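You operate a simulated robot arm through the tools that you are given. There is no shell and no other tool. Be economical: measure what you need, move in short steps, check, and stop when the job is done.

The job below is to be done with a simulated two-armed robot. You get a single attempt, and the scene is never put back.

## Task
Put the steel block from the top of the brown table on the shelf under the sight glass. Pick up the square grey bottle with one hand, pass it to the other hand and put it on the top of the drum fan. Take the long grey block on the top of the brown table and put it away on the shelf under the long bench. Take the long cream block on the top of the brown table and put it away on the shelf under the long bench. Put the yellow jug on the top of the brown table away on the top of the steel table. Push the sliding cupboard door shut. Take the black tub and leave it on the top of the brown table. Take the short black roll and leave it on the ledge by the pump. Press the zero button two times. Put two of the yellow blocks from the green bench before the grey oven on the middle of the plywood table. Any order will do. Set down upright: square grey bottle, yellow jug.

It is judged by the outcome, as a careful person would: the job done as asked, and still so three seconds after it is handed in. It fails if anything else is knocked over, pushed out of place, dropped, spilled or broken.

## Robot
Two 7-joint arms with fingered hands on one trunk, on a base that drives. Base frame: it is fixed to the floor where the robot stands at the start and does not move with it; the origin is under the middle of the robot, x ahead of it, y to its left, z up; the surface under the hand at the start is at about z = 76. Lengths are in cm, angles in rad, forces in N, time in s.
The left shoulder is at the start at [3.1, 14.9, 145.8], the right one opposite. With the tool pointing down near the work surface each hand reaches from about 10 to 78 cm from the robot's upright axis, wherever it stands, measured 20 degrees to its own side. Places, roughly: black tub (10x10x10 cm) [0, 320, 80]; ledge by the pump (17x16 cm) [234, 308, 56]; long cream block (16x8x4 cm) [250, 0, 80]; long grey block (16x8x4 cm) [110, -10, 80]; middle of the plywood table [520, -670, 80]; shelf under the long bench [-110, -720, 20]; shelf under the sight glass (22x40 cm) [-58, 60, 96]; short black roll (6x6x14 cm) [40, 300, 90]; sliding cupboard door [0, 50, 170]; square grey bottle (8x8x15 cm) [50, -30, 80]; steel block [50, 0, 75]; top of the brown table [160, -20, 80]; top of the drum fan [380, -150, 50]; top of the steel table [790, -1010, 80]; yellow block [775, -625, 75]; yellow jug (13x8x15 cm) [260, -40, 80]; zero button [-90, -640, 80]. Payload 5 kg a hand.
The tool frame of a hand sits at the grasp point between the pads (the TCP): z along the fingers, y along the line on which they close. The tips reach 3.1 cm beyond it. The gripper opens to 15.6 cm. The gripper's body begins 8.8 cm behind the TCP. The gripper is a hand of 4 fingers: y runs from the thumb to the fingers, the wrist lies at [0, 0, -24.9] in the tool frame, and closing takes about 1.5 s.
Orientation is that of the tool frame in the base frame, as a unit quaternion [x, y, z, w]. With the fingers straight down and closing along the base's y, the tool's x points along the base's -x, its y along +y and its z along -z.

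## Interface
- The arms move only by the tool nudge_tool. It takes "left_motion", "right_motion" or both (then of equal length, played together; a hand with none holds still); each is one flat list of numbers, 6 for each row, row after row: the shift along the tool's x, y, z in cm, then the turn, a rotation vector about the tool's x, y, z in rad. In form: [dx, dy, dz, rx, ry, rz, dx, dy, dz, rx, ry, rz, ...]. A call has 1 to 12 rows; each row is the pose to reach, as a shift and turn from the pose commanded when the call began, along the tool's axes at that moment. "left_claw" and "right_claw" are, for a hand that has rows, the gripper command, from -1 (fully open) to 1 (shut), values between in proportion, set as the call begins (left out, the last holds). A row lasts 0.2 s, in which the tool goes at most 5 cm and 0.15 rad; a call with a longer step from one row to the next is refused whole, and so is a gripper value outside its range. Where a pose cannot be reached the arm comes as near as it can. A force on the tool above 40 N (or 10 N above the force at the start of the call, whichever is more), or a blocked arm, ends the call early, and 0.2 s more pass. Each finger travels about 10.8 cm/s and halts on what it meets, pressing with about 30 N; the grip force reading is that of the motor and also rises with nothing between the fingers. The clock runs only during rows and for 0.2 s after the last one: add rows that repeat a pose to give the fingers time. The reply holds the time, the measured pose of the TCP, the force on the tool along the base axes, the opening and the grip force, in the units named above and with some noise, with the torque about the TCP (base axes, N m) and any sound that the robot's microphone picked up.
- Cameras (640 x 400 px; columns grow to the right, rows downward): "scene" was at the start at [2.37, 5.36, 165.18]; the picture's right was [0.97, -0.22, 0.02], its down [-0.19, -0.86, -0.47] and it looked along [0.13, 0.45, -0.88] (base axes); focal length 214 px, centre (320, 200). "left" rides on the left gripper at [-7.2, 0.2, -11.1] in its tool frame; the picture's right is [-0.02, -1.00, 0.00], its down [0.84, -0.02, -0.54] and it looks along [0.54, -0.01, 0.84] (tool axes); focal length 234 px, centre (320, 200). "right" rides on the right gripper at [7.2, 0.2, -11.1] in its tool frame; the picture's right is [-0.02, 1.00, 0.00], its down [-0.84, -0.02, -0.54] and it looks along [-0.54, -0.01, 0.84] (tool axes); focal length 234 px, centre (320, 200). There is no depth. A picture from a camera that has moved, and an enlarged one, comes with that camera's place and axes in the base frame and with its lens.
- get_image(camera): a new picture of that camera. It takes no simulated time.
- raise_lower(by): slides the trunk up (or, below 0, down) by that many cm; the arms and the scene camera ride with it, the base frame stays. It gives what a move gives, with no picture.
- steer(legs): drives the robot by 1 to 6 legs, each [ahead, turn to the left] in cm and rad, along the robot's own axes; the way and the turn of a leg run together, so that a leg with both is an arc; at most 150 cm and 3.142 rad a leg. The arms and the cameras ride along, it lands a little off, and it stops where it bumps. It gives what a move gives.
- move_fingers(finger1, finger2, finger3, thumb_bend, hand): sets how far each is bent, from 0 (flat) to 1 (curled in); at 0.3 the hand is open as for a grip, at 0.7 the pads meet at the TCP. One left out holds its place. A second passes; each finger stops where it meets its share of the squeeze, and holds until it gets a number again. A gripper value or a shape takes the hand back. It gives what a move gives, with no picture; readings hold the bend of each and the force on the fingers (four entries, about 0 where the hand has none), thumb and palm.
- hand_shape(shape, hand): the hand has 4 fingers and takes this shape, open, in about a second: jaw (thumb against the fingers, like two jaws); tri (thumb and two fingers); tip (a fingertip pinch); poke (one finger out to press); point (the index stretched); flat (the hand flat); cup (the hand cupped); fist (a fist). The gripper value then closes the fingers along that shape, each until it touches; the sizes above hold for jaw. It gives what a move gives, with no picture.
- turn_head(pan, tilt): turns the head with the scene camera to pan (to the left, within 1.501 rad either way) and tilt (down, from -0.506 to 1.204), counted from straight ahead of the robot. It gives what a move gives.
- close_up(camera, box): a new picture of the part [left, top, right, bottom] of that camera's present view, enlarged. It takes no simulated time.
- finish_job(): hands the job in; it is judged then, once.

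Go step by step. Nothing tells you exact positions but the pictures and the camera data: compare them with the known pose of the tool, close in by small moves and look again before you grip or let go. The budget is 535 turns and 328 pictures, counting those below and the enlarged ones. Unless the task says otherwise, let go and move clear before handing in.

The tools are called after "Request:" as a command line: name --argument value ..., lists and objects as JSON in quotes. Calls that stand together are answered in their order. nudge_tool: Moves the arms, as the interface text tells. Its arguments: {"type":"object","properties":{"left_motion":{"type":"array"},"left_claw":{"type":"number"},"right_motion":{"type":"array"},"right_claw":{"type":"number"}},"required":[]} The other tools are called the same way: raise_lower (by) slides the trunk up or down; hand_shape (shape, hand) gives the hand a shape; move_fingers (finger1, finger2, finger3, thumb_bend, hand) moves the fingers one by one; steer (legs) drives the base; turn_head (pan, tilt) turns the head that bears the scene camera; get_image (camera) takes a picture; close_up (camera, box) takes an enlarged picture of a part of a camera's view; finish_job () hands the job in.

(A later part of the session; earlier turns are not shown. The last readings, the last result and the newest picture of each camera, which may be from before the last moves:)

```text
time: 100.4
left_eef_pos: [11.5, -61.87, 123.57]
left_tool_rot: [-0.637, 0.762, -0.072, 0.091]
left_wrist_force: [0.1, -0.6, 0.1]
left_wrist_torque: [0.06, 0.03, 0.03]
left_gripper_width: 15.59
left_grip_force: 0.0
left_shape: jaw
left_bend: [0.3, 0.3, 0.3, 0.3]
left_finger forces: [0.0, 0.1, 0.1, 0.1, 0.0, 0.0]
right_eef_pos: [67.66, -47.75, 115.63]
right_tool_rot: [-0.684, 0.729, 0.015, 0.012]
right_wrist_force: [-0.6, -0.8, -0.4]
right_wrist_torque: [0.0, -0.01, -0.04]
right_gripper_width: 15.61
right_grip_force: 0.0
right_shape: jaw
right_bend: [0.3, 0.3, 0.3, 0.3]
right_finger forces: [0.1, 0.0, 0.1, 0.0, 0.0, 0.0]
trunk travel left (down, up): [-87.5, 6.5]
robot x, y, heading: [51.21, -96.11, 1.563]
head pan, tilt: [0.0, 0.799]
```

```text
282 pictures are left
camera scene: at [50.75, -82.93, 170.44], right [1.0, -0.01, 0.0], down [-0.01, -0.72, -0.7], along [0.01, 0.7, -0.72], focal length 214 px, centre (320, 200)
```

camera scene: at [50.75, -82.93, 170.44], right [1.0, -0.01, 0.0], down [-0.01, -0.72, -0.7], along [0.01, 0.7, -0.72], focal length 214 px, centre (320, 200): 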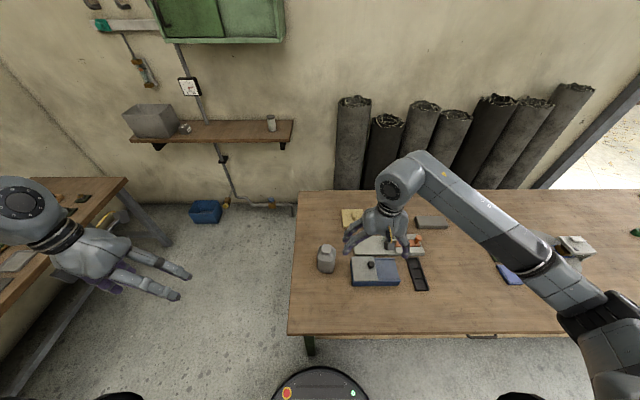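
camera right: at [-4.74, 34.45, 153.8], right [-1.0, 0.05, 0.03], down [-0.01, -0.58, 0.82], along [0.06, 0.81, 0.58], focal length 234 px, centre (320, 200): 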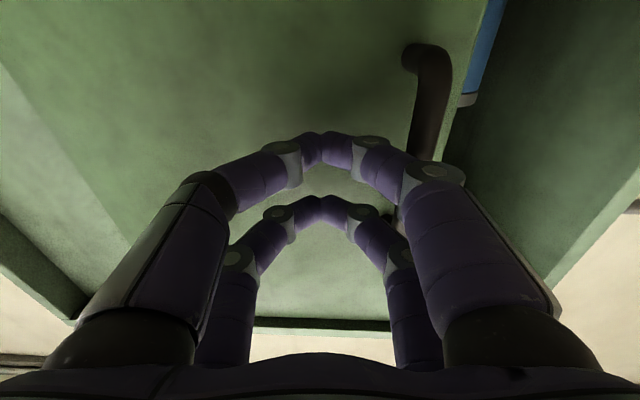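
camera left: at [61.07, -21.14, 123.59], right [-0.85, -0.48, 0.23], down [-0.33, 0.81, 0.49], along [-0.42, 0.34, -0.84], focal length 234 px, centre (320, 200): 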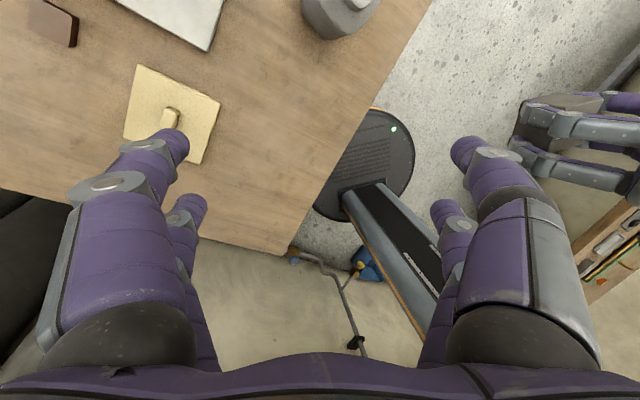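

The bottle stands near (53.5, −34.5). I move the right hand above it and look.

Request:
nudge_tool --right_motion '[-3, 3.6, 0, 0, 0, 0, -6, 7.2, 0, 0, 0, 0, -9, 11, 3, 0, 0, 0, -12.4, 15, 4, 0, 0, 0, -12.4, 15, 8, 0, 0, 0, -12.4, 15, 11.6, 0, 0, 0, -12.4, 15, 11.6, 0, 0, 0]'

Request:
get_image --camera "right"

Request:
close_up --camera "scene" --box '[260, 190, 420, 310]'

```text
refused: row 3 steps farther than a row can; nothing moved
```

```text
281 pictures are left
camera right: at [67.05, -55.55, 126.41], right [-1.0, 0.09, 0.01], down [0.08, 0.81, 0.58], along [0.05, 0.58, -0.82], focal length 234 px, centre (320, 200)
```

right: 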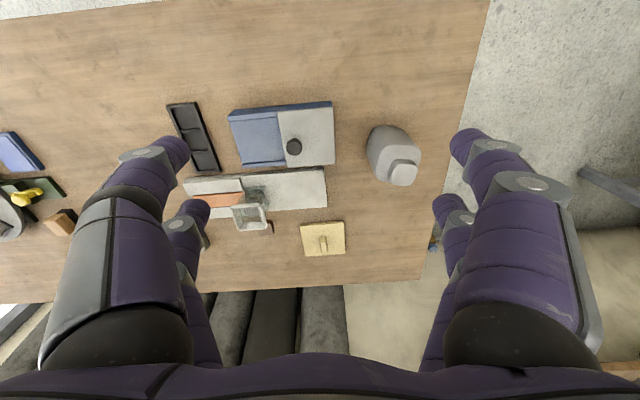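

```text
3.33 times, centred on (340, 250) of scene
camera zoom: at [50.75, -82.93, 170.44], right [1.0, -0.01, 0.0], down [-0.01, -0.72, -0.7], along [0.01, 0.7, -0.72], focal length 715 px, centre (253, 33)
```

zoom: 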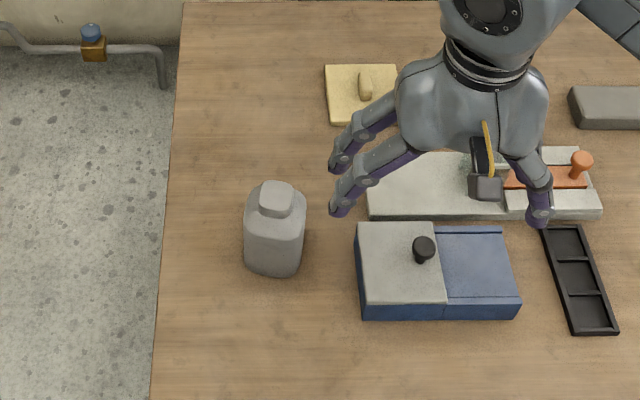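

I repeat with smaller steps.

Request:
nudge_tool --right_motion '[-2.5, 3, 0, 0, 0, 0, -5, 6, 0, 0, 0, 0, -7.5, 9, 0, 0, 0, 0, -10, 12, 0, 0, 0, 0, -12.4, 15, 0, 0, 0, 0, -12.4, 15, 4, 0, 0, 0, -12.4, 15, 8, 0, 0, 0, -12.4, 15, 11.6, 0, 0, 0, -12.4, 15, 11.6, 0, 0, 0]'

Request:
get_image --camera "right"

```text
time: 102.4
left_eef_pos: [11.58, -62.0, 123.64]
left_tool_rot: [-0.638, 0.761, -0.073, 0.092]
left_wrist_force: [1.0, 0.2, 0.3]
left_wrist_torque: [0.01, 0.01, -0.04]
left_gripper_width: 15.59
left_grip_force: 0.0
left_shape: jaw
left_bend: [0.3, 0.3, 0.3, 0.3]
left_finger forces: [0.1, 0.1, 0.0, 0.0, 0.0, 0.0]
right_eef_pos: [53.5, -34.22, 104.28]
right_tool_rot: [-0.684, 0.729, 0.015, 0.013]
right_wrist_force: [0.2, -0.7, 0.2]
right_wrist_torque: [0.0, 0.0, 0.0]
right_gripper_width: 15.57
right_grip_force: 0.0
right_shape: jaw
right_bend: [0.3, 0.3, 0.3, 0.3]
right_finger forces: [0.0, 0.0, 0.0, 0.0, 0.1, 0.0]
trunk travel left (down, up): [-87.5, 6.5]
robot x, y, heading: [50.94, -96.23, 1.56]
head pan, tilt: [0.0, 0.799]
```

```text
279 pictures are left
camera right: at [52.92, -42.02, 115.13], right [-1.0, 0.09, 0.01], down [0.07, 0.81, 0.58], along [0.05, 0.58, -0.82], focal length 234 px, centre (320, 200)
```

right: 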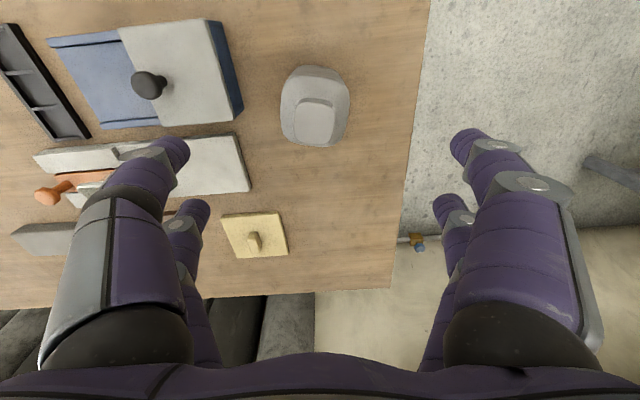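

The bottle is centred near (54, −35.1). I lower around its upper body.

Request:
nudge_tool --right_motion '[0.8, -0.5, 4, 0, 0, 0, 0.8, -0.5, 8, 0, 0, 0, 0.8, -0.5, 12, 0, 0, 0, 0.8, -0.5, 15.5, 0, 0, 0, 0.8, -0.5, 18.3, 0, 0, 0, 0.8, -0.5, 18.3, 0, 0, 0]'

Request:
get_image --camera "right"

Request:
close_up --camera "scene" --box '[260, 190, 420, 310]'

```text
time: 103.8
left_eef_pos: [11.53, -61.97, 123.52]
left_tool_rot: [-0.638, 0.761, -0.073, 0.092]
left_wrist_force: [-1.0, 1.0, -0.3]
left_wrist_torque: [0.01, -0.01, -0.04]
left_gripper_width: 15.56
left_grip_force: 0.1
left_shape: jaw
left_bend: [0.3, 0.3, 0.3, 0.3]
left_finger forces: [0.1, 0.0, 0.0, 0.0, 0.1, 0.0]
right_eef_pos: [53.7, -34.23, 86.32]
right_tool_rot: [-0.684, 0.729, 0.015, 0.013]
right_wrist_force: [-0.4, -0.2, -0.2]
right_wrist_torque: [-0.03, 0.01, -0.03]
right_gripper_width: 15.59
right_grip_force: 0.0
right_shape: jaw
right_bend: [0.3, 0.3, 0.3, 0.3]
right_finger forces: [0.0, 0.0, 0.1, 0.0, 0.0, 0.0]
trunk travel left (down, up): [-87.5, 6.5]
robot x, y, heading: [50.96, -95.81, 1.56]
head pan, tilt: [0.0, 0.799]
```

```text
278 pictures are left
camera right: at [53.14, -42.02, 97.1], right [-1.0, 0.09, 0.01], down [0.08, 0.81, 0.58], along [0.05, 0.58, -0.82], focal length 234 px, centre (320, 200)
```

right: 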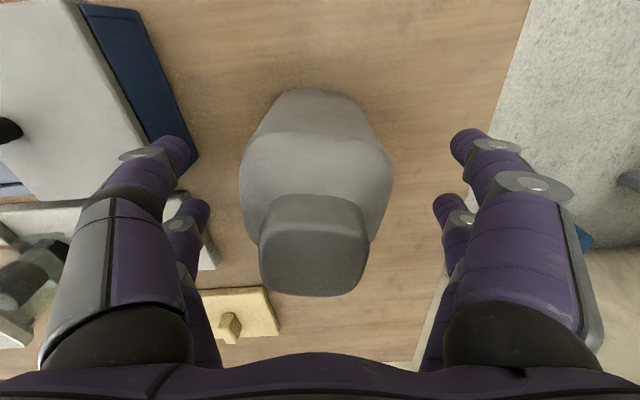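

```text
3.33 times, centred on (340, 250) of scene
camera zoom: at [50.77, -82.93, 170.44], right [1.0, -0.01, 0.0], down [-0.01, -0.72, -0.7], along [0.01, 0.7, -0.72], focal length 715 px, centre (253, 33)
```

zoom: 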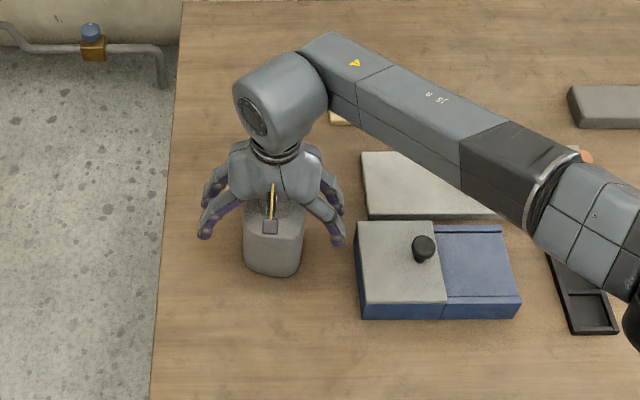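

The bottle is centred between the fingers. I close and lift gently.

Request:
nudge_tool --right_motion '[0, 0, 0, 0, 0, 0, 0, 0, 0, 0, 0, 0, 0, 0, 0, 0, 0, 0, 0, 0, 0, 0, 0, 0, 0, 0, 0, 0, 0, 0, 0, 0, 0, 0, 0, 0]' --right_claw 1

Request:
nudge_tool --right_motion '[0, 0, -2, 0, 0, 0, 0, 0, -5, 0, 0, 0, 0, 0, -8, 0, 0, 0, 0, 0, -8, 0, 0, 0]'

Request:
get_image --camera "right"

```text
time: 105.2
left_eef_pos: [11.51, -61.94, 123.6]
left_tool_rot: [-0.638, 0.761, -0.073, 0.092]
left_wrist_force: [-0.2, 0.1, -0.5]
left_wrist_torque: [-0.02, 0.01, 0.0]
left_gripper_width: 15.64
left_grip_force: 0.0
left_shape: jaw
left_bend: [0.3, 0.3, 0.3, 0.3]
left_finger forces: [0.1, 0.0, 0.0, 0.0, 0.0, 0.0]
right_eef_pos: [53.68, -34.25, 86.23]
right_tool_rot: [-0.684, 0.729, 0.015, 0.012]
right_wrist_force: [-0.1, -0.1, 0.4]
right_wrist_torque: [-0.03, -0.07, 0.01]
right_gripper_width: 6.94
right_grip_force: 30.4
right_shape: jaw
right_bend: [0.73, 0.73, 0.73, 0.7]
right_finger forces: [27.0, 27.6, 26.8, 0.1, 27.6, 0.0]
trunk travel left (down, up): [-87.5, 6.5]
robot x, y, heading: [50.85, -95.82, 1.562]
head pan, tilt: [0.0, 0.799]
```

```text
time: 106.2
left_eef_pos: [11.46, -61.78, 123.56]
left_tool_rot: [-0.639, 0.761, -0.072, 0.092]
left_wrist_force: [-0.4, 0.3, 0.4]
left_wrist_torque: [0.02, -0.01, -0.02]
left_gripper_width: 15.6
left_grip_force: 0.2
left_shape: jaw
left_bend: [0.3, 0.3, 0.3, 0.3]
left_finger forces: [0.0, 0.1, 0.0, 0.0, 0.0, 0.0]
right_eef_pos: [53.73, -34.54, 94.12]
right_tool_rot: [-0.683, 0.73, 0.015, 0.013]
right_wrist_force: [-0.2, -0.4, -4.2]
right_wrist_torque: [-0.03, 0.04, 0.03]
right_gripper_width: 6.95
right_grip_force: 29.6
right_shape: jaw
right_bend: [0.73, 0.73, 0.73, 0.7]
right_finger forces: [27.3, 27.8, 26.6, 0.0, 27.5, 0.0]
trunk travel left (down, up): [-87.5, 6.5]
robot x, y, heading: [50.71, -95.84, 1.564]
head pan, tilt: [0.0, 0.799]
```

```text
276 pictures are left
camera right: at [53.2, -42.22, 104.96], right [-1.0, 0.09, 0.01], down [0.08, 0.81, 0.58], along [0.05, 0.57, -0.82], focal length 234 px, centre (320, 200)
```

right: 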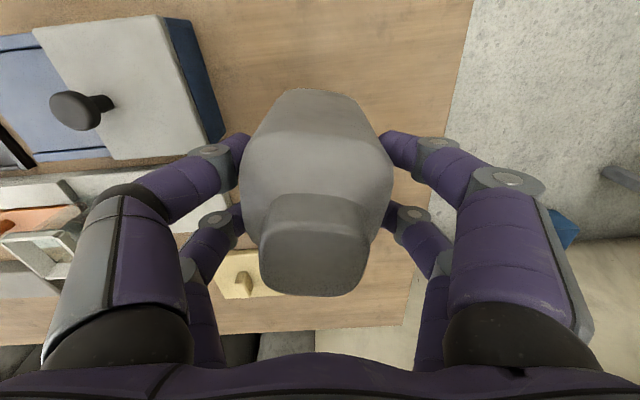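

The bottle is held. I lift higher and back away from the table for the pass.

Request:
nudge_tool --right_motion '[0, 0, -4, 0, 0, 0, 0, 0, -8, 0, 0, 0, 0, 0, -12, 0, 0, 0, 0, 0, -16, 0, 0, 0, 0, 0, -20, 0, 0, 0, 4, 0, -24, 0, 0, 0, 8, 0, -26, 0, 0, 0, 12, 0, -26, 0, 0, 0, 12, 0, -26, 0, 0, 0]'

Request:
steer --legs '[[-35, 0]]'

Request:
get_image --camera "scene"

```text
refused: row 6 steps farther than a row can; nothing moved
```

```text
time: 108.5
left_eef_pos: [11.32, -96.26, 123.36]
left_tool_rot: [-0.638, 0.761, -0.073, 0.091]
left_wrist_force: [-1.4, 0.1, -0.7]
left_wrist_torque: [0.03, 0.02, 0.03]
left_gripper_width: 15.6
left_grip_force: 0.1
left_shape: jaw
left_bend: [0.3, 0.3, 0.3, 0.3]
left_finger forces: [0.0, 0.0, 0.0, 0.0, 0.1, 0.0]
right_eef_pos: [53.59, -68.85, 93.95]
right_tool_rot: [-0.683, 0.73, 0.014, 0.011]
right_wrist_force: [-0.2, 0.1, -3.8]
right_wrist_torque: [0.01, 0.06, -0.01]
right_gripper_width: 6.94
right_grip_force: 29.8
right_shape: jaw
right_bend: [0.73, 0.73, 0.73, 0.7]
right_finger forces: [27.4, 27.7, 26.7, 0.0, 27.4, 0.0]
trunk travel left (down, up): [-87.5, 6.5]
robot x, y, heading: [50.22, -130.64, 1.561]
head pan, tilt: [0.0, 0.799]
```

```text
275 pictures are left
camera scene: at [50.48, -117.12, 170.4], right [1.0, -0.01, 0.0], down [-0.01, -0.72, -0.7], along [0.01, 0.7, -0.72], focal length 214 px, centre (320, 200)
```

scene: 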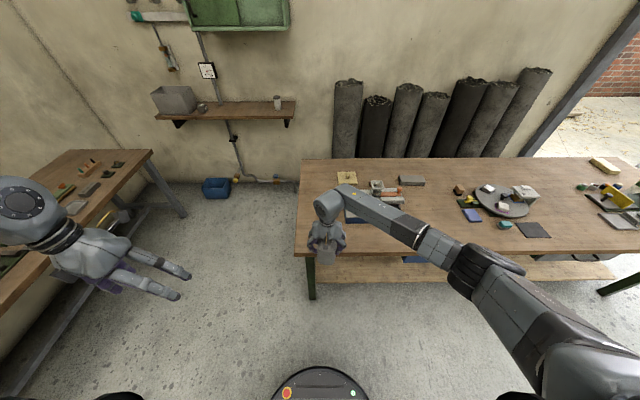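

The lift step was refused but the bottle cleared the edge safely. I now lift the bottle to handover height, and afterwards rotate the left hand to point sideways.

Request:
nudge_tool --right_motion '[1.5, 0, -3.3, 0, 0, 0, 3, 0, -6.6, 0, 0, 0, 4.5, 0, -9.9, 0, 0, 0, 6, 0, -13.2, 0, 0, 0, 7.5, 0, -16.5, 0, 0, 0, 9, 0, -19.8, 0, 0, 0, 10.5, 0, -23, 0, 0, 0, 12, 0, -26, 0, 0, 0, 12, 0, -26, 0, 0, 0]'

Request:
nudge_tool --left_motion '[-0.5, -0.5, 0.5, 0.071, -0.084, 0.0895, -1, -1, 1, 0.142, -0.168, 0.179, -1.5, -1.5, 1.5, 0.213, -0.252, 0.2685, -2, -2, 2, 0.284, -0.336, 0.358, -2.5, -2.5, 2.5, 0.355, -0.42, 0.4475, -3, -3, 3, 0.426, -0.504, 0.537, -3.5, -3.5, 3.5, 0.497, -0.588, 0.6265, -4, -4, 4, 0.568, -0.672, 0.716, -4.5, -4.5, 4.5, 0.639, -0.756, 0.8055, -5, -5, 5, 0.71, -0.84, 0.895, -5.5, -5.5, 5.5, 0.781, -0.924, 0.9845, -6, -6, 6, 0.852, -1.008, 1.074]'

Request:
get_image --camera "scene"

```text
time: 110.5
left_eef_pos: [11.38, -96.36, 123.53]
left_tool_rot: [-0.636, 0.763, -0.073, 0.092]
left_wrist_force: [0.5, -0.2, 0.0]
left_wrist_torque: [-0.01, -0.03, 0.0]
left_gripper_width: 15.6
left_grip_force: 0.1
left_shape: jaw
left_bend: [0.3, 0.3, 0.3, 0.3]
left_finger forces: [0.0, 0.1, 0.0, 0.0, 0.0, 0.0]
right_eef_pos: [52.97, -82.1, 119.52]
right_tool_rot: [-0.683, 0.73, 0.015, 0.012]
right_wrist_force: [0.8, 0.1, -4.5]
right_wrist_torque: [0.02, -0.01, 0.0]
right_gripper_width: 6.94
right_grip_force: 30.1
right_shape: jaw
right_bend: [0.73, 0.73, 0.73, 0.7]
right_finger forces: [27.4, 27.9, 26.5, 0.0, 27.4, 0.0]
trunk travel left (down, up): [-87.5, 6.5]
robot x, y, heading: [50.5, -130.56, 1.559]
head pan, tilt: [0.0, 0.799]
```

```text
time: 113.1
left_eef_pos: [16.62, -94.1, 124.94]
left_tool_rot: [-0.078, 0.737, -0.036, 0.671]
left_wrist_force: [-0.8, 3.9, 2.1]
left_wrist_torque: [-0.01, 0.14, -0.35]
left_gripper_width: 15.6
left_grip_force: 0.1
left_shape: jaw
left_bend: [0.3, 0.3, 0.3, 0.3]
left_finger forces: [0.1, 0.0, 0.1, 0.0, 0.0, 0.0]
left hand out of reach, approached as far as the arm can: row 10, 11, 12
right_eef_pos: [52.91, -82.02, 119.4]
right_tool_rot: [-0.683, 0.73, 0.014, 0.012]
right_wrist_force: [0.1, 0.0, -3.4]
right_wrist_torque: [0.02, -0.03, 0.0]
right_gripper_width: 6.92
right_grip_force: 29.9
right_shape: jaw
right_bend: [0.73, 0.73, 0.73, 0.7]
right_finger forces: [27.4, 28.0, 26.7, 0.0, 27.6, 0.0]
trunk travel left (down, up): [-87.5, 6.5]
robot x, y, heading: [50.59, -130.61, 1.564]
head pan, tilt: [0.0, 0.799]
```

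```text
274 pictures are left
camera scene: at [50.37, -117.12, 170.4], right [1.0, -0.01, 0.0], down [-0.01, -0.72, -0.7], along [0.01, 0.7, -0.72], focal length 214 px, centre (320, 200)
```

scene: 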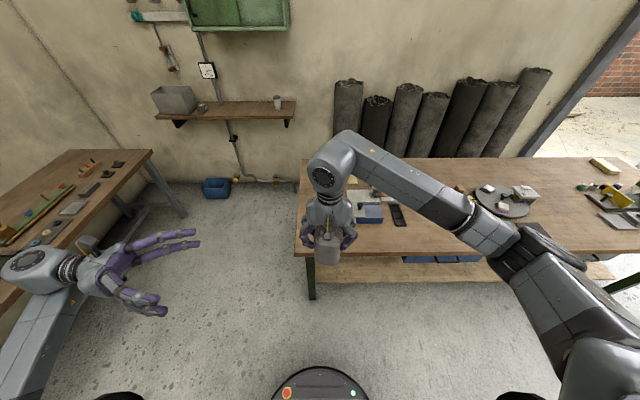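

The left hand is nearly in the sideways pose. I bring it nearer, short of the bottle, and check.

Request:
nudge_tool --left_motion '[1, 2, 3.5, 0, -0.05, 0.05, 2, 4, 7, 0.03, -0.09, 0.1, 3.5, 6, 10, 0.06, -0.09, 0.13, 5, 8, 13, 0.06, -0.09, 0.13, 5, 8, 13, 0.06, -0.09, 0.13]'

Request:
get_image --camera "scene"

```text
time: 114.3
left_eef_pos: [18.19, -93.38, 133.12]
left_tool_rot: [0.012, 0.707, 0.016, 0.707]
left_wrist_force: [0.0, 0.2, 1.0]
left_wrist_torque: [0.0, -0.04, 0.02]
left_gripper_width: 15.61
left_grip_force: 0.1
left_shape: jaw
left_bend: [0.3, 0.3, 0.3, 0.3]
left_finger forces: [0.0, 0.0, 0.0, 0.0, 0.1, 0.1]
left hand out of reach, approached as far as the arm can: row 1, 2, 3, 4, 5
right_eef_pos: [52.97, -82.27, 119.6]
right_tool_rot: [-0.683, 0.73, 0.015, 0.014]
right_wrist_force: [-1.0, 0.1, -3.6]
right_wrist_torque: [0.02, -0.03, 0.02]
right_gripper_width: 6.94
right_grip_force: 30.0
right_shape: jaw
right_bend: [0.73, 0.73, 0.73, 0.7]
right_finger forces: [27.4, 27.9, 26.7, 0.0, 27.5, 0.0]
trunk travel left (down, up): [-87.5, 6.5]
robot x, y, heading: [50.61, -130.68, 1.562]
head pan, tilt: [0.0, 0.799]
```

```text
273 pictures are left
camera scene: at [50.51, -117.47, 170.44], right [1.0, -0.01, 0.0], down [-0.01, -0.72, -0.7], along [0.01, 0.7, -0.72], focal length 214 px, centre (320, 200)
```

scene: 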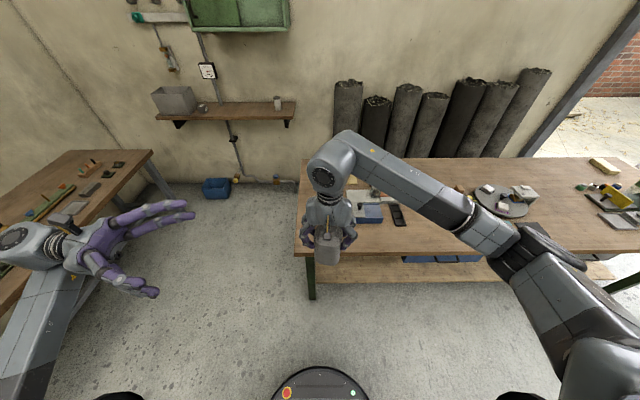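

Pointing sideways is beyond the left wrist; I'll have it point forward instead and grip the bottle's lower half from the robot's side. I turn it and push the bottle a bit further out.

Request:
nudge_tool --left_motion '[0, 0, 0, -0.14, 0, 0, 0, 0, 0, -0.28, 0, 0, 0, 0, 0, -0.42, 0, 0, 0, 0, 0, -0.56, 0, 0, 0, 0, 0, -0.7, 0, 0, 0, 0, 0, -0.84, 0, 0, 0, 0, 0, -0.98, 0, 0, 0, 0, 0, -1.12, 0, 0, 0, 0, 0, -1.26, 0, 0, 0, 0, 0, -1.4, 0, 0, 0, 0, 0, -1.54, 0, 0, 0, 0, 0, -1.57, 0, 0]' --right_motion '[-2, 0, 0, 0, 0, 0, -4, 0, 0, 0, 0, 0, -6, 0, 0, 0, 0, 0, -8, 0, 0, 0, 0, 0, -10, 0, 0, 0, 0, 0, -12, 0, 0, 0, 0, 0, -14, 0, 0, 0, 0, 0, -15, 0, 0, 0, 0, 0, -15, 0, 0, 0, 0, 0, -15, 0, 0, 0, 0, 0, -15, 0, 0, 0, 0, 0, -15, 0, 0, 0, 0, 0]'

Request:
get_image --camera "scene"

```text
time: 116.9
left_eef_pos: [13.25, -79.79, 136.3]
left_tool_rot: [-0.491, 0.492, 0.507, 0.509]
left_wrist_force: [0.7, 0.6, -0.2]
left_wrist_torque: [0.01, 0.02, 0.03]
left_gripper_width: 15.62
left_grip_force: 0.0
left_shape: jaw
left_bend: [0.3, 0.3, 0.3, 0.3]
left_finger forces: [0.0, 0.1, 0.0, 0.0, 0.0, 0.0]
left hand out of reach, approached as far as the arm can: row 1, 2, 3, 4, 5, 6, 7, 8, 9, 10, 11, 12
right_eef_pos: [53.82, -67.06, 120.13]
right_tool_rot: [-0.682, 0.731, 0.015, 0.012]
right_wrist_force: [0.4, -0.3, -4.1]
right_wrist_torque: [-0.02, 0.01, -0.01]
right_gripper_width: 6.93
right_grip_force: 30.3
right_shape: jaw
right_bend: [0.73, 0.73, 0.73, 0.7]
right_finger forces: [27.4, 27.9, 26.8, 0.0, 27.6, 0.0]
trunk travel left (down, up): [-87.5, 6.5]
robot x, y, heading: [50.39, -130.45, 1.561]
head pan, tilt: [0.0, 0.799]
```

```text
272 pictures are left
camera scene: at [50.49, -117.42, 170.43], right [1.0, -0.01, 0.0], down [-0.01, -0.72, -0.7], along [0.01, 0.7, -0.72], focal length 214 px, centre (320, 200)
```

scene: 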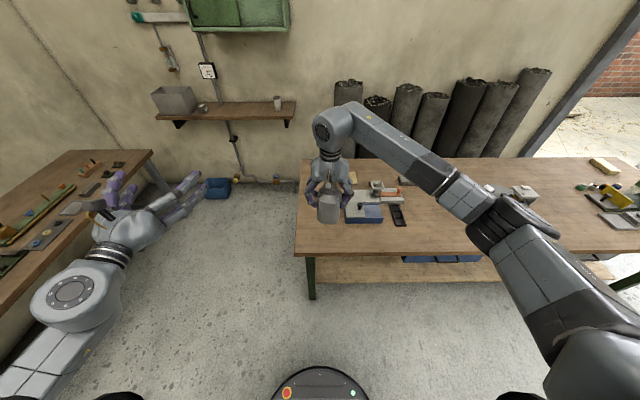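

The left hand now points forward. I move it right and down towards the bottle and see how it follows.

Request:
nudge_tool --left_motion '[2, -3, 0, 0, 0, 0, 4, -6, 0, 0, 0, 0, 6, -9, 0, 0, 0, 0, 8, -11, 0, 0, 0, 0, 8, -11, 0, 0, 0, 0]'

```text
time: 118.1
left_eef_pos: [24.19, -79.59, 128.22]
left_tool_rot: [-0.492, 0.487, 0.512, 0.509]
left_wrist_force: [0.2, -0.3, 0.3]
left_wrist_torque: [0.01, 0.0, 0.02]
left_gripper_width: 15.56
left_grip_force: 0.0
left_shape: jaw
left_bend: [0.3, 0.3, 0.3, 0.3]
left_finger forces: [0.1, 0.0, 0.1, 0.0, 0.1, 0.0]
right_eef_pos: [53.79, -67.21, 120.2]
right_tool_rot: [-0.684, 0.73, 0.016, 0.013]
right_wrist_force: [0.4, -0.6, -4.3]
right_wrist_torque: [0.03, 0.0, 0.0]
right_gripper_width: 6.94
right_grip_force: 30.1
right_shape: jaw
right_bend: [0.73, 0.73, 0.73, 0.7]
right_finger forces: [27.7, 28.0, 26.8, 0.1, 27.5, 0.0]
trunk travel left (down, up): [-87.5, 6.5]
robot x, y, heading: [50.41, -130.24, 1.562]
head pan, tilt: [0.0, 0.799]
```

It follows well. Now I bring it behind the bottle, just short of it.

Request:
nudge_tool --left_motion '[2.2, -4, 0.2, 0, 0, 0, 4.4, -8, 0.4, 0, 0, 0, 6.6, -12, 0.6, 0, 0, 0, 8.8, -16, 0.8, 0, 0, 0, 11, -20, 1, 0, 0, 0, 13.2, -24, 1.2, 0, 0, 0, 15.4, -27, 1.4, 0, 0, 0, 15.4, -29.6, 1.6, 0, 0, 0, 15.4, -29.6, 1.6, 0, 0, 0]'

Request:
get_image --camera "scene"

Request:
get_image --camera "left"

```text
time: 120.1
left_eef_pos: [53.93, -77.19, 113.19]
left_tool_rot: [-0.491, 0.489, 0.511, 0.509]
left_wrist_force: [0.8, -0.1, 0.3]
left_wrist_torque: [0.02, 0.0, -0.04]
left_gripper_width: 15.59
left_grip_force: 0.1
left_shape: jaw
left_bend: [0.3, 0.3, 0.3, 0.3]
left_finger forces: [0.0, 0.0, 0.0, 0.0, 0.0, 0.0]
right_eef_pos: [53.86, -67.03, 120.09]
right_tool_rot: [-0.683, 0.73, 0.015, 0.013]
right_wrist_force: [0.5, -0.3, -4.5]
right_wrist_torque: [0.0, -0.02, -0.03]
right_gripper_width: 6.91
right_grip_force: 30.2
right_shape: jaw
right_bend: [0.73, 0.73, 0.73, 0.7]
right_finger forces: [27.6, 28.0, 27.0, 0.0, 27.6, 0.0]
trunk travel left (down, up): [-87.5, 6.5]
robot x, y, heading: [50.57, -130.32, 1.56]
head pan, tilt: [0.0, 0.799]
```

```text
271 pictures are left
camera scene: at [50.44, -117.43, 170.43], right [1.0, -0.01, 0.0], down [-0.01, -0.72, -0.7], along [0.01, 0.7, -0.72], focal length 214 px, centre (320, 200)
```

scene: 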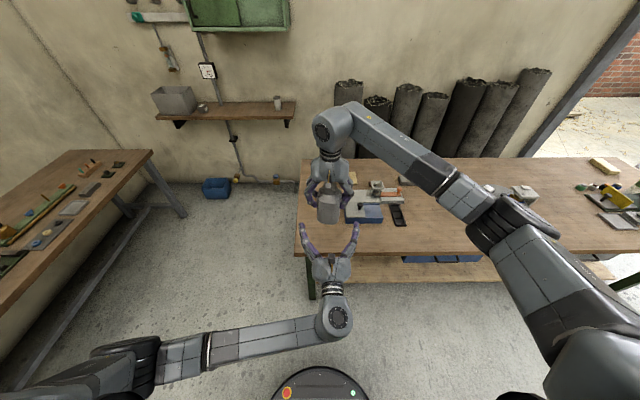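

```text
270 pictures are left
camera left: at [53.77, -88.58, 119.75], right [1.0, 0.0, 0.02], down [0.02, -0.51, -0.86], along [0.01, 0.86, -0.51], focal length 234 px, centre (320, 200)
```

left: 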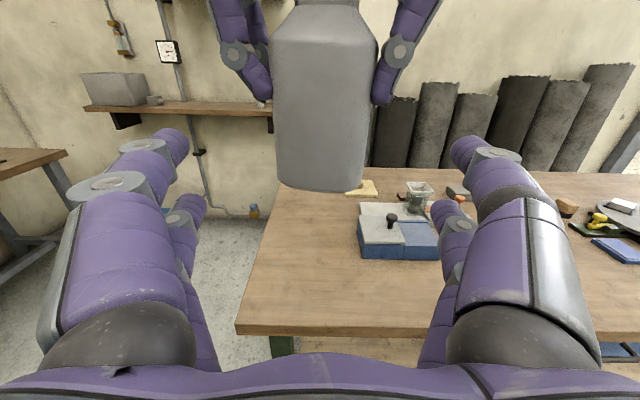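

The left hand is aligned behind the bottle's lower half, below the right fingertips. I advance and close the left hand.

Request:
nudge_tool --left_motion '[0, 0, 3, 0, 0, 0, 0, 0, 6, 0, 0, 0, 0, 0, 9, 0, 0, 0, 0, 0, 9, 0, 0, 0]'

Request:
get_image --camera "left"

```text
time: 121.1
left_eef_pos: [54.03, -68.09, 113.34]
left_tool_rot: [-0.492, 0.488, 0.512, 0.509]
left_wrist_force: [1.1, -0.1, 0.3]
left_wrist_torque: [0.0, -0.01, 0.01]
left_gripper_width: 15.6
left_grip_force: 0.1
left_shape: jaw
left_bend: [0.3, 0.3, 0.3, 0.3]
left_finger forces: [0.0, 0.0, 0.0, 0.0, 0.0, 0.0]
right_eef_pos: [53.83, -67.03, 120.17]
right_tool_rot: [-0.682, 0.731, 0.015, 0.012]
right_wrist_force: [0.3, -0.3, -4.3]
right_wrist_torque: [0.02, 0.0, 0.02]
right_gripper_width: 6.9
right_grip_force: 29.9
right_shape: jaw
right_bend: [0.73, 0.73, 0.73, 0.7]
right_finger forces: [27.6, 27.9, 26.9, 0.0, 27.6, 0.1]
trunk travel left (down, up): [-87.5, 6.5]
robot x, y, heading: [50.31, -130.35, 1.562]
head pan, tilt: [0.0, 0.799]
```

```text
269 pictures are left
camera left: at [53.84, -79.44, 120.07], right [1.0, 0.0, 0.02], down [0.02, -0.51, -0.86], along [0.01, 0.86, -0.51], focal length 234 px, centre (320, 200)
```

left: 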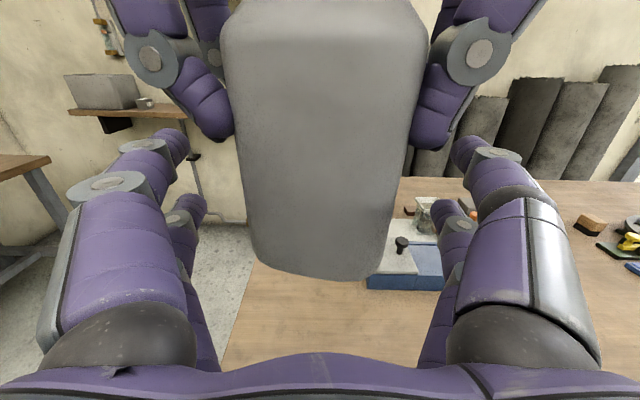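

The left fingers would sit at the very bottom of the bottle, which is poor for setting down. I'll let the left hold it, shift the right grip up to the neck, then re-grip higher with the left.

Request:
nudge_tool --left_motion '[0, 0, 0, 0, 0, 0, 0, 0, 0, 0, 0, 0, 0, 0, 0, 0, 0, 0, 0, 0, 0, 0, 0, 0, 0, 0, 0, 0, 0, 0, 0, 0, 0, 0, 0, 0]' --left_claw 1

Request:
get_image --camera "left"

```text
time: 122.5
left_eef_pos: [53.89, -68.11, 113.28]
left_tool_rot: [-0.491, 0.489, 0.511, 0.51]
left_wrist_force: [0.1, 3.0, 0.1]
left_wrist_torque: [-0.03, 0.03, -0.35]
left_gripper_width: 7.55
left_grip_force: 29.7
left_shape: jaw
left_bend: [0.73, 0.73, 0.73, 0.7]
left_finger forces: [27.4, 27.0, 27.3, 0.1, 27.7, 0.0]
right_eef_pos: [53.86, -67.09, 120.15]
right_tool_rot: [-0.683, 0.73, 0.015, 0.014]
right_wrist_force: [0.7, -3.2, -3.3]
right_wrist_torque: [-0.16, 0.01, 0.36]
right_gripper_width: 6.91
right_grip_force: 30.2
right_shape: jaw
right_bend: [0.73, 0.73, 0.73, 0.7]
right_finger forces: [29.0, 28.0, 27.3, 0.0, 28.2, 0.0]
trunk travel left (down, up): [-87.5, 6.5]
robot x, y, heading: [50.06, -130.44, 1.56]
head pan, tilt: [0.0, 0.799]
```

```text
268 pictures are left
camera left: at [53.82, -79.43, 120.06], right [1.0, 0.01, 0.02], down [0.02, -0.51, -0.86], along [0.01, 0.86, -0.51], focal length 234 px, centre (320, 200)
```

left: 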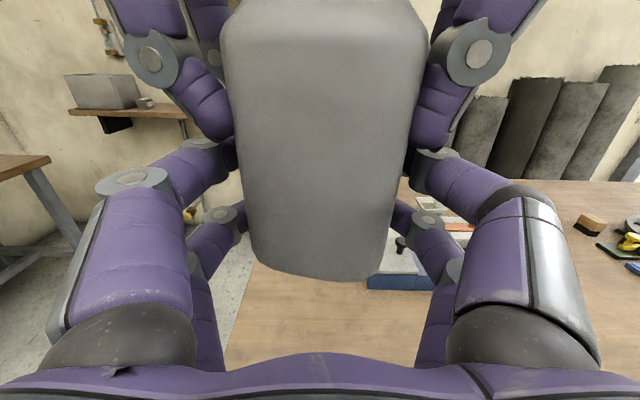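

Left holds the bottle. Now the right opens, moves up to the neck and closes again.

Request:
nudge_tool --right_motion '[0, 0, 0, 0, 0, 0, 0, 0, 0, 0, 0, 0, 0, 0, 0, 0, 0, 0, 0, 0, -2, 0, 0, 0, 0, 0, -4.2, 0, 0, 0, 0, 0, -4.2, 0, 0, 0]' --right_claw -0.3

Request:
get_image --camera "right"

```text
time: 123.9
left_eef_pos: [53.92, -68.11, 113.28]
left_tool_rot: [-0.492, 0.488, 0.511, 0.508]
left_wrist_force: [-0.1, -0.1, 0.2]
left_wrist_torque: [-0.08, 0.01, -0.02]
left_gripper_width: 7.55
left_grip_force: 29.8
left_shape: jaw
left_bend: [0.73, 0.73, 0.73, 0.7]
left_finger forces: [27.3, 27.2, 27.4, 0.0, 28.4, 0.1]
right_eef_pos: [53.93, -67.14, 124.5]
right_tool_rot: [-0.683, 0.73, 0.015, 0.012]
right_wrist_force: [-0.1, -0.2, -0.3]
right_wrist_torque: [0.02, 0.0, 0.0]
right_gripper_width: 10.12
right_grip_force: 0.1
right_shape: jaw
right_bend: [0.31, 0.31, 0.31, 0.66]
right_finger forces: [0.0, 0.0, 0.0, 0.1, 0.0, 0.0]
trunk travel left (down, up): [-87.5, 6.5]
robot x, y, heading: [50.18, -130.58, 1.559]
head pan, tilt: [0.0, 0.799]
```

```text
267 pictures are left
camera right: at [53.3, -74.89, 135.23], right [-1.0, 0.09, 0.01], down [0.08, 0.81, 0.58], along [0.05, 0.57, -0.82], focal length 234 px, centre (320, 200)
```

right: 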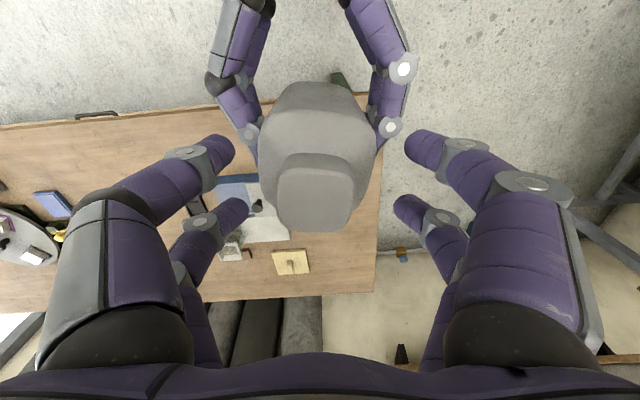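

The right hand surrounds the neck. I close it there.

Request:
nudge_tool --right_motion '[0, 0, 0, 0, 0, 0, 0, 0, 0, 0, 0, 0, 0, 0, 0, 0, 0, 0, 0, 0, 0, 0, 0, 0, 0, 0, 0, 0, 0, 0, 0, 0, 0, 0, 0, 0]' --right_claw 1

Request:
get_image --camera "right"

```text
time: 125.0
left_eef_pos: [53.99, -68.34, 112.64]
left_tool_rot: [-0.493, 0.494, 0.507, 0.506]
left_wrist_force: [1.7, -1.5, -1.6]
left_wrist_torque: [0.06, -0.44, -0.44]
left_gripper_width: 7.55
left_grip_force: 30.3
left_shape: jaw
left_bend: [0.73, 0.73, 0.73, 0.7]
left_finger forces: [28.3, 27.5, 28.8, 0.0, 28.9, 0.0]
right_eef_pos: [53.78, -67.05, 124.84]
right_tool_rot: [-0.684, 0.729, 0.019, 0.012]
right_wrist_force: [-1.2, 2.4, 1.6]
right_wrist_torque: [0.19, 0.51, 0.37]
right_gripper_width: 3.14
right_grip_force: 30.0
right_shape: jaw
right_bend: [0.74, 0.74, 0.76, 0.7]
right_finger forces: [33.1, 23.9, 34.7, 0.0, 29.1, 0.0]
trunk travel left (down, up): [-87.5, 6.5]
robot x, y, heading: [50.28, -130.45, 1.558]
head pan, tilt: [0.0, 0.799]
stopped in row 5 (left hand): the force on the tool passed its limit at 41 N (the readings are from after the stop); the commanded pose is now the measured one
```

```text
266 pictures are left
camera right: at [53.24, -74.84, 135.63], right [-1.0, 0.09, 0.01], down [0.08, 0.81, 0.58], along [0.04, 0.58, -0.81], focal length 234 px, centre (320, 200)
```

right: 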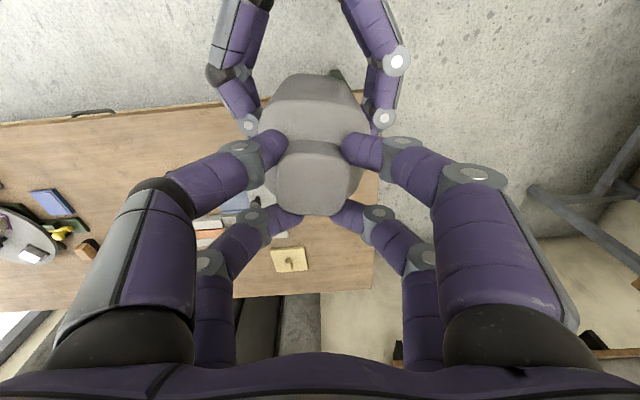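

The right hand has the neck. I now open the left a little, and move it up 2.5 cm.

Request:
nudge_tool --left_motion '[0, 0, 0, 0, 0, 0, 0, 0, 0, 0, 0, 0, 0, 0, 0, 0, 0, 0, 0, 0, 0, 0, 0, 0]' --left_claw -0.4

Request:
get_image --camera "left"

```text
time: 126.0
left_eef_pos: [53.88, -68.22, 112.74]
left_tool_rot: [-0.494, 0.492, 0.509, 0.505]
left_wrist_force: [-0.3, -0.2, 0.2]
left_wrist_torque: [0.02, 0.04, 0.02]
left_gripper_width: 10.86
left_grip_force: 0.1
left_shape: jaw
left_bend: [0.28, 0.28, 0.28, 0.59]
left_finger forces: [0.1, 0.1, 0.0, 0.0, 0.0, 0.1]
right_eef_pos: [53.67, -67.03, 124.8]
right_tool_rot: [-0.683, 0.73, 0.019, 0.013]
right_wrist_force: [0.7, 0.3, -0.1]
right_wrist_torque: [0.03, 0.05, 0.01]
right_gripper_width: 3.06
right_grip_force: 30.0
right_shape: jaw
right_bend: [0.74, 0.74, 0.76, 0.7]
right_finger forces: [28.8, 21.3, 29.2, 0.0, 33.9, 0.1]
trunk travel left (down, up): [-87.5, 6.5]
robot x, y, heading: [50.64, -130.54, 1.561]
head pan, tilt: [0.0, 0.799]
```

```text
265 pictures are left
camera left: at [53.8, -79.51, 119.56], right [1.0, 0.0, 0.02], down [0.02, -0.52, -0.85], along [0.01, 0.85, -0.52], focal length 234 px, centre (320, 200)
```

left: 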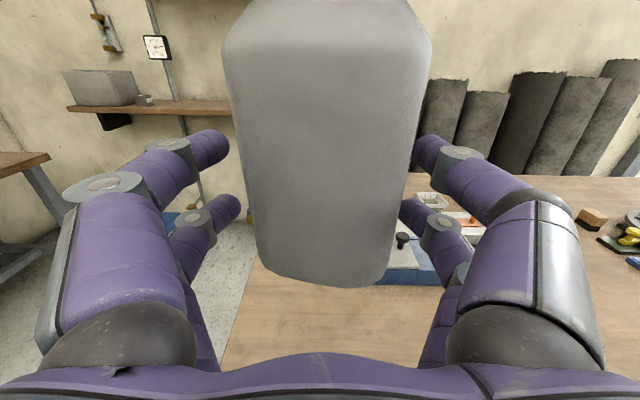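

The bottle hangs by its neck in the right hand. I raise the left 2.8 cm and grip.

Request:
nudge_tool --left_motion '[-1.4, 0, 0, 0, 0, 0, -2.8, 0, 0, 0, 0, 0, -2.8, 0, 0, 0, 0, 0]'

Request:
nudge_tool --left_motion '[0, 0, 0, 0, 0, 0, 0, 0, 0, 0, 0, 0, 0, 0, 0, 0, 0, 0, 0, 0, 0, 0, 0, 0, 0, 0, 0, 0, 0, 0]' --left_claw 1

Request:
get_image --camera "left"

```text
time: 126.8
left_eef_pos: [53.92, -68.37, 115.36]
left_tool_rot: [-0.493, 0.493, 0.508, 0.505]
left_wrist_force: [0.5, 0.5, 0.5]
left_wrist_torque: [0.0, 0.0, 0.0]
left_gripper_width: 10.89
left_grip_force: 0.0
left_shape: jaw
left_bend: [0.28, 0.28, 0.28, 0.59]
left_finger forces: [0.0, 0.0, 0.1, 0.1, 0.1, 0.0]
right_eef_pos: [53.7, -67.02, 124.76]
right_tool_rot: [-0.683, 0.73, 0.02, 0.013]
right_wrist_force: [0.4, 0.5, -0.2]
right_wrist_torque: [0.03, 0.02, 0.03]
right_gripper_width: 3.06
right_grip_force: 30.5
right_shape: jaw
right_bend: [0.74, 0.74, 0.76, 0.7]
right_finger forces: [28.8, 21.3, 29.2, 0.0, 33.8, 0.0]
trunk travel left (down, up): [-87.5, 6.5]
robot x, y, heading: [50.01, -130.61, 1.558]
head pan, tilt: [0.0, 0.799]
```

```text
time: 128.0
left_eef_pos: [53.93, -68.21, 115.35]
left_tool_rot: [-0.494, 0.492, 0.509, 0.505]
left_wrist_force: [-0.1, 3.9, 0.4]
left_wrist_torque: [0.01, -0.04, -0.23]
left_gripper_width: 7.65
left_grip_force: 29.8
left_shape: jaw
left_bend: [0.73, 0.73, 0.72, 0.7]
left_finger forces: [27.3, 27.0, 27.5, 0.0, 27.5, 0.1]
right_eef_pos: [53.71, -67.06, 124.83]
right_tool_rot: [-0.683, 0.73, 0.019, 0.013]
right_wrist_force: [0.3, -3.0, 0.1]
right_wrist_torque: [-0.32, 0.1, 0.21]
right_gripper_width: 3.04
right_grip_force: 30.6
right_shape: jaw
right_bend: [0.74, 0.74, 0.76, 0.7]
right_finger forces: [32.3, 21.3, 28.3, 0.0, 35.3, 0.0]
trunk travel left (down, up): [-87.5, 6.5]
robot x, y, heading: [50.3, -130.4, 1.559]
head pan, tilt: [0.0, 0.799]
```

```text
264 pictures are left
camera left: at [53.78, -79.56, 122.23], right [1.0, 0.0, 0.02], down [0.02, -0.52, -0.85], along [0.01, 0.85, -0.52], focal length 234 px, centre (320, 200)
```

left: 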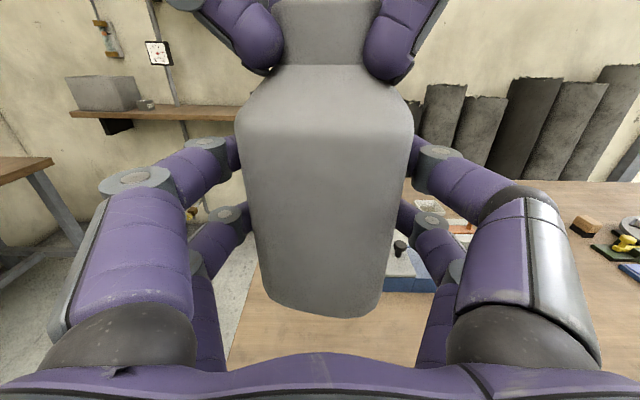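

A good mid-body grip. The right hand opens and moves up and away.

Request:
nudge_tool --right_motion '[0, 0, 0, 0, 0, 0, 0, 0, 0, 0, 0, 0, 0, 0, 0, 0, 0, 0, 0, 0, 0, 0, 0, 0, 0, 0, -4, 0, 0, 0, 0, 0, -8, 0, 0, 0, 0, -3, -11, 0, 0, 0, 0, -7, -13, 0, 0, 0, 0, -11, -13, 0, 0, 0, 2, -15, -13, 0, 0, 0, 6, -17, -13, 0, 0, 0, 10, -18, -11, 0, 0, 0]' --right_claw -1

Request:
get_image --camera "scene"

```text
time: 130.6
left_eef_pos: [53.89, -68.39, 115.53]
left_tool_rot: [-0.494, 0.492, 0.509, 0.505]
left_wrist_force: [0.2, 0.0, 0.2]
left_wrist_torque: [0.0, 0.09, 0.0]
left_gripper_width: 7.67
left_grip_force: 29.7
left_shape: jaw
left_bend: [0.73, 0.74, 0.72, 0.7]
left_finger forces: [27.1, 27.4, 27.9, 0.0, 28.2, 0.1]
right_eef_pos: [71.11, -78.92, 135.14]
right_tool_rot: [-0.683, 0.73, 0.02, 0.012]
right_wrist_force: [0.0, -0.3, 0.8]
right_wrist_torque: [0.0, -0.01, 0.01]
right_gripper_width: 15.6
right_grip_force: 0.1
right_shape: jaw
right_bend: [0.3, 0.3, 0.3, 0.3]
right_finger forces: [0.1, 0.1, 0.0, 0.0, 0.1, 0.0]
trunk travel left (down, up): [-87.5, 6.5]
robot x, y, heading: [50.08, -130.6, 1.559]
head pan, tilt: [0.0, 0.799]
```

```text
263 pictures are left
camera scene: at [50.55, -117.58, 170.45], right [1.0, -0.01, 0.0], down [-0.01, -0.72, -0.7], along [0.01, 0.7, -0.72], focal length 214 px, centre (320, 200)
```

scene: 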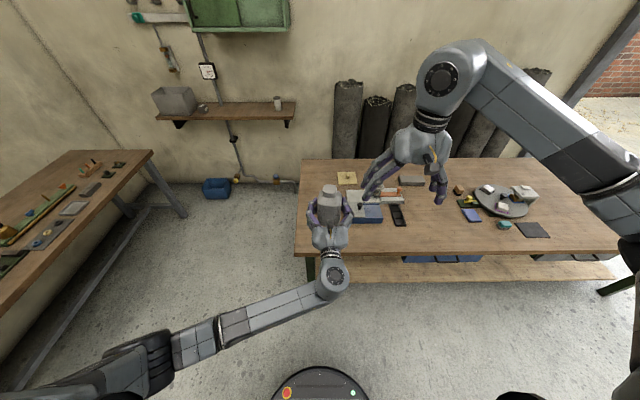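

The bottle is in the left hand. Now I drive along the aisle towards the drum fan.

Request:
steer --legs '[[0, -0.8], [0, -0.83], [120, 0], [80, 0]]'

Request:
turn_head --pan 0 --tilt 0.6

Request:
get_image --camera "scene"

```text
time: 144.8
left_eef_pos: [310.47, -156.73, 115.36]
left_tool_rot: [0.028, 0.696, -0.026, 0.717]
left_wrist_force: [0.3, 0.5, -3.5]
left_wrist_torque: [0.08, 0.04, -0.01]
left_gripper_width: 7.66
left_grip_force: 30.1
left_shape: jaw
left_bend: [0.74, 0.74, 0.72, 0.7]
left_finger forces: [27.3, 27.4, 27.8, 0.0, 28.2, 0.1]
right_eef_pos: [298.72, -172.85, 135.08]
right_tool_rot: [0.074, 0.997, 0.003, 0.023]
right_wrist_force: [-0.8, -0.5, 0.2]
right_wrist_torque: [0.03, -0.04, -0.01]
right_gripper_width: 15.63
right_grip_force: 0.0
right_shape: jaw
right_bend: [0.3, 0.3, 0.3, 0.3]
right_finger forces: [0.0, 0.1, 0.0, 0.1, 0.0, 0.1]
trunk travel left (down, up): [-87.5, 6.5]
robot x, y, heading: [248.64, -148.13, -0.095]
head pan, tilt: [0.0, 0.799]
```

```text
time: 145.5
left_eef_pos: [310.62, -156.59, 115.35]
left_tool_rot: [0.028, 0.696, -0.026, 0.717]
left_wrist_force: [0.5, -0.1, -3.6]
left_wrist_torque: [0.03, 0.05, 0.0]
left_gripper_width: 7.69
left_grip_force: 29.9
left_shape: jaw
left_bend: [0.74, 0.74, 0.72, 0.7]
left_finger forces: [27.3, 27.2, 27.8, 0.0, 28.3, 0.0]
right_eef_pos: [298.74, -173.11, 134.84]
right_tool_rot: [0.075, 0.997, 0.003, 0.023]
right_wrist_force: [0.4, 0.3, 0.3]
right_wrist_torque: [0.03, 0.0, 0.05]
right_gripper_width: 15.59
right_grip_force: 0.0
right_shape: jaw
right_bend: [0.3, 0.3, 0.3, 0.3]
right_finger forces: [0.0, 0.0, 0.0, 0.0, 0.1, 0.0]
trunk travel left (down, up): [-87.5, 6.5]
robot x, y, heading: [248.99, -148.05, -0.091]
head pan, tilt: [0.0, 0.6]
```

```text
262 pictures are left
camera scene: at [262.72, -149.41, 172.11], right [-0.09, -1.0, 0.0], down [-0.56, 0.05, -0.82], along [0.82, -0.08, -0.57], focal length 214 px, centre (320, 200)
```

scene: 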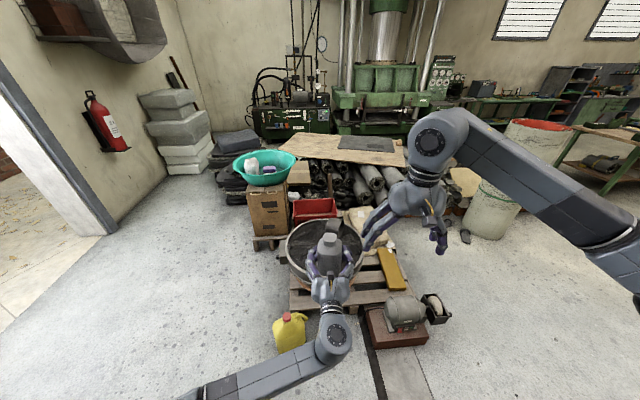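

The fan's top is near (378, −162, 50) with about 30 cm radius. I look at its top with the hand cameras.

Request:
get_image --camera "left"

Request:
get_image --camera "right"

Request:
close_up --camera "scene" --box '[260, 190, 460, 350]'

```text
261 pictures are left
camera left: at [299.31, -155.6, 122.19], right [-0.08, -1.0, 0.02], down [-0.52, 0.02, -0.85], along [0.85, -0.08, -0.52], focal length 234 px, centre (320, 200)
```

left: 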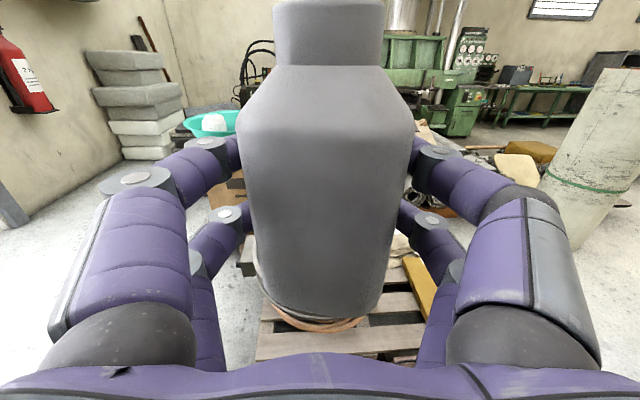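

```text
260 pictures are left
camera right: at [291.23, -171.95, 145.79], right [0.17, 0.99, 0.01], down [0.8, -0.15, 0.58], along [0.57, -0.09, -0.81], focal length 234 px, centre (320, 200)
```

right: 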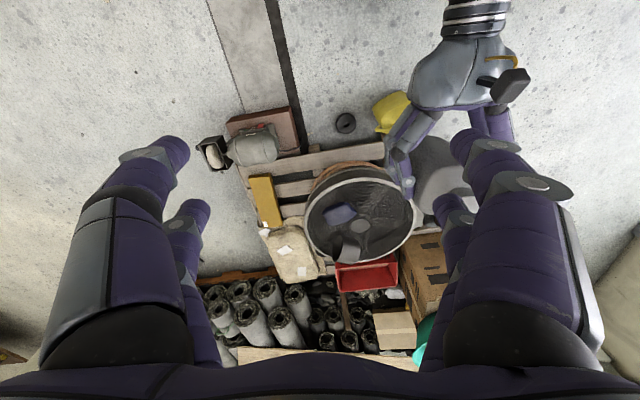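

```text
2.50 times, centred on (360, 270) of scene
camera zoom: at [262.72, -149.41, 172.11], right [-0.09, -1.0, 0.0], down [-0.56, 0.05, -0.82], along [0.82, -0.08, -0.57], focal length 536 px, centre (220, 25)
```

zoom: 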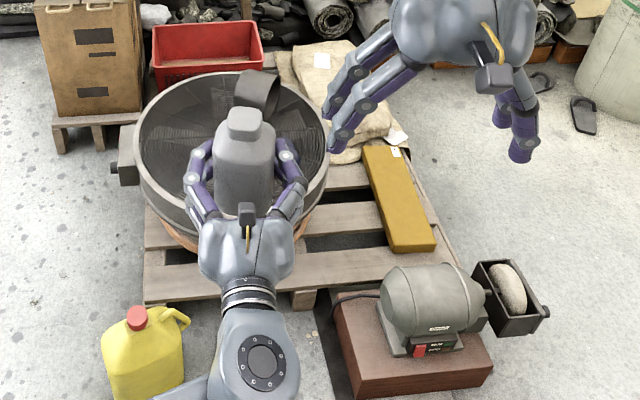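

Request:
close_up --camera "right" --box '[290, 150, 430, 270]'

```text
3.33 times, centred on (360, 210) of right
camera zoom: at [291.23, -171.95, 145.79], right [0.17, 0.99, 0.01], down [0.8, -0.15, 0.58], along [0.57, -0.09, -0.81], focal length 781 px, centre (187, 167)
```

zoom: 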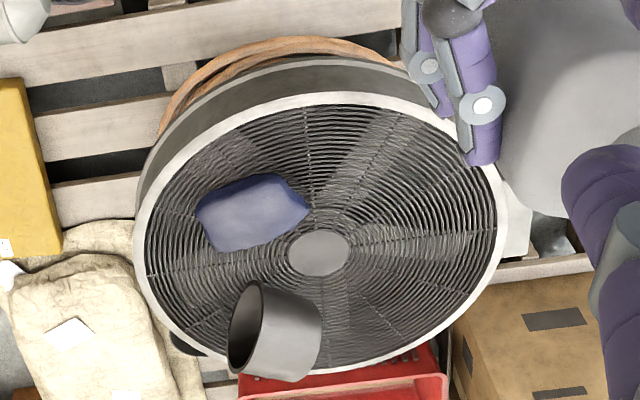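

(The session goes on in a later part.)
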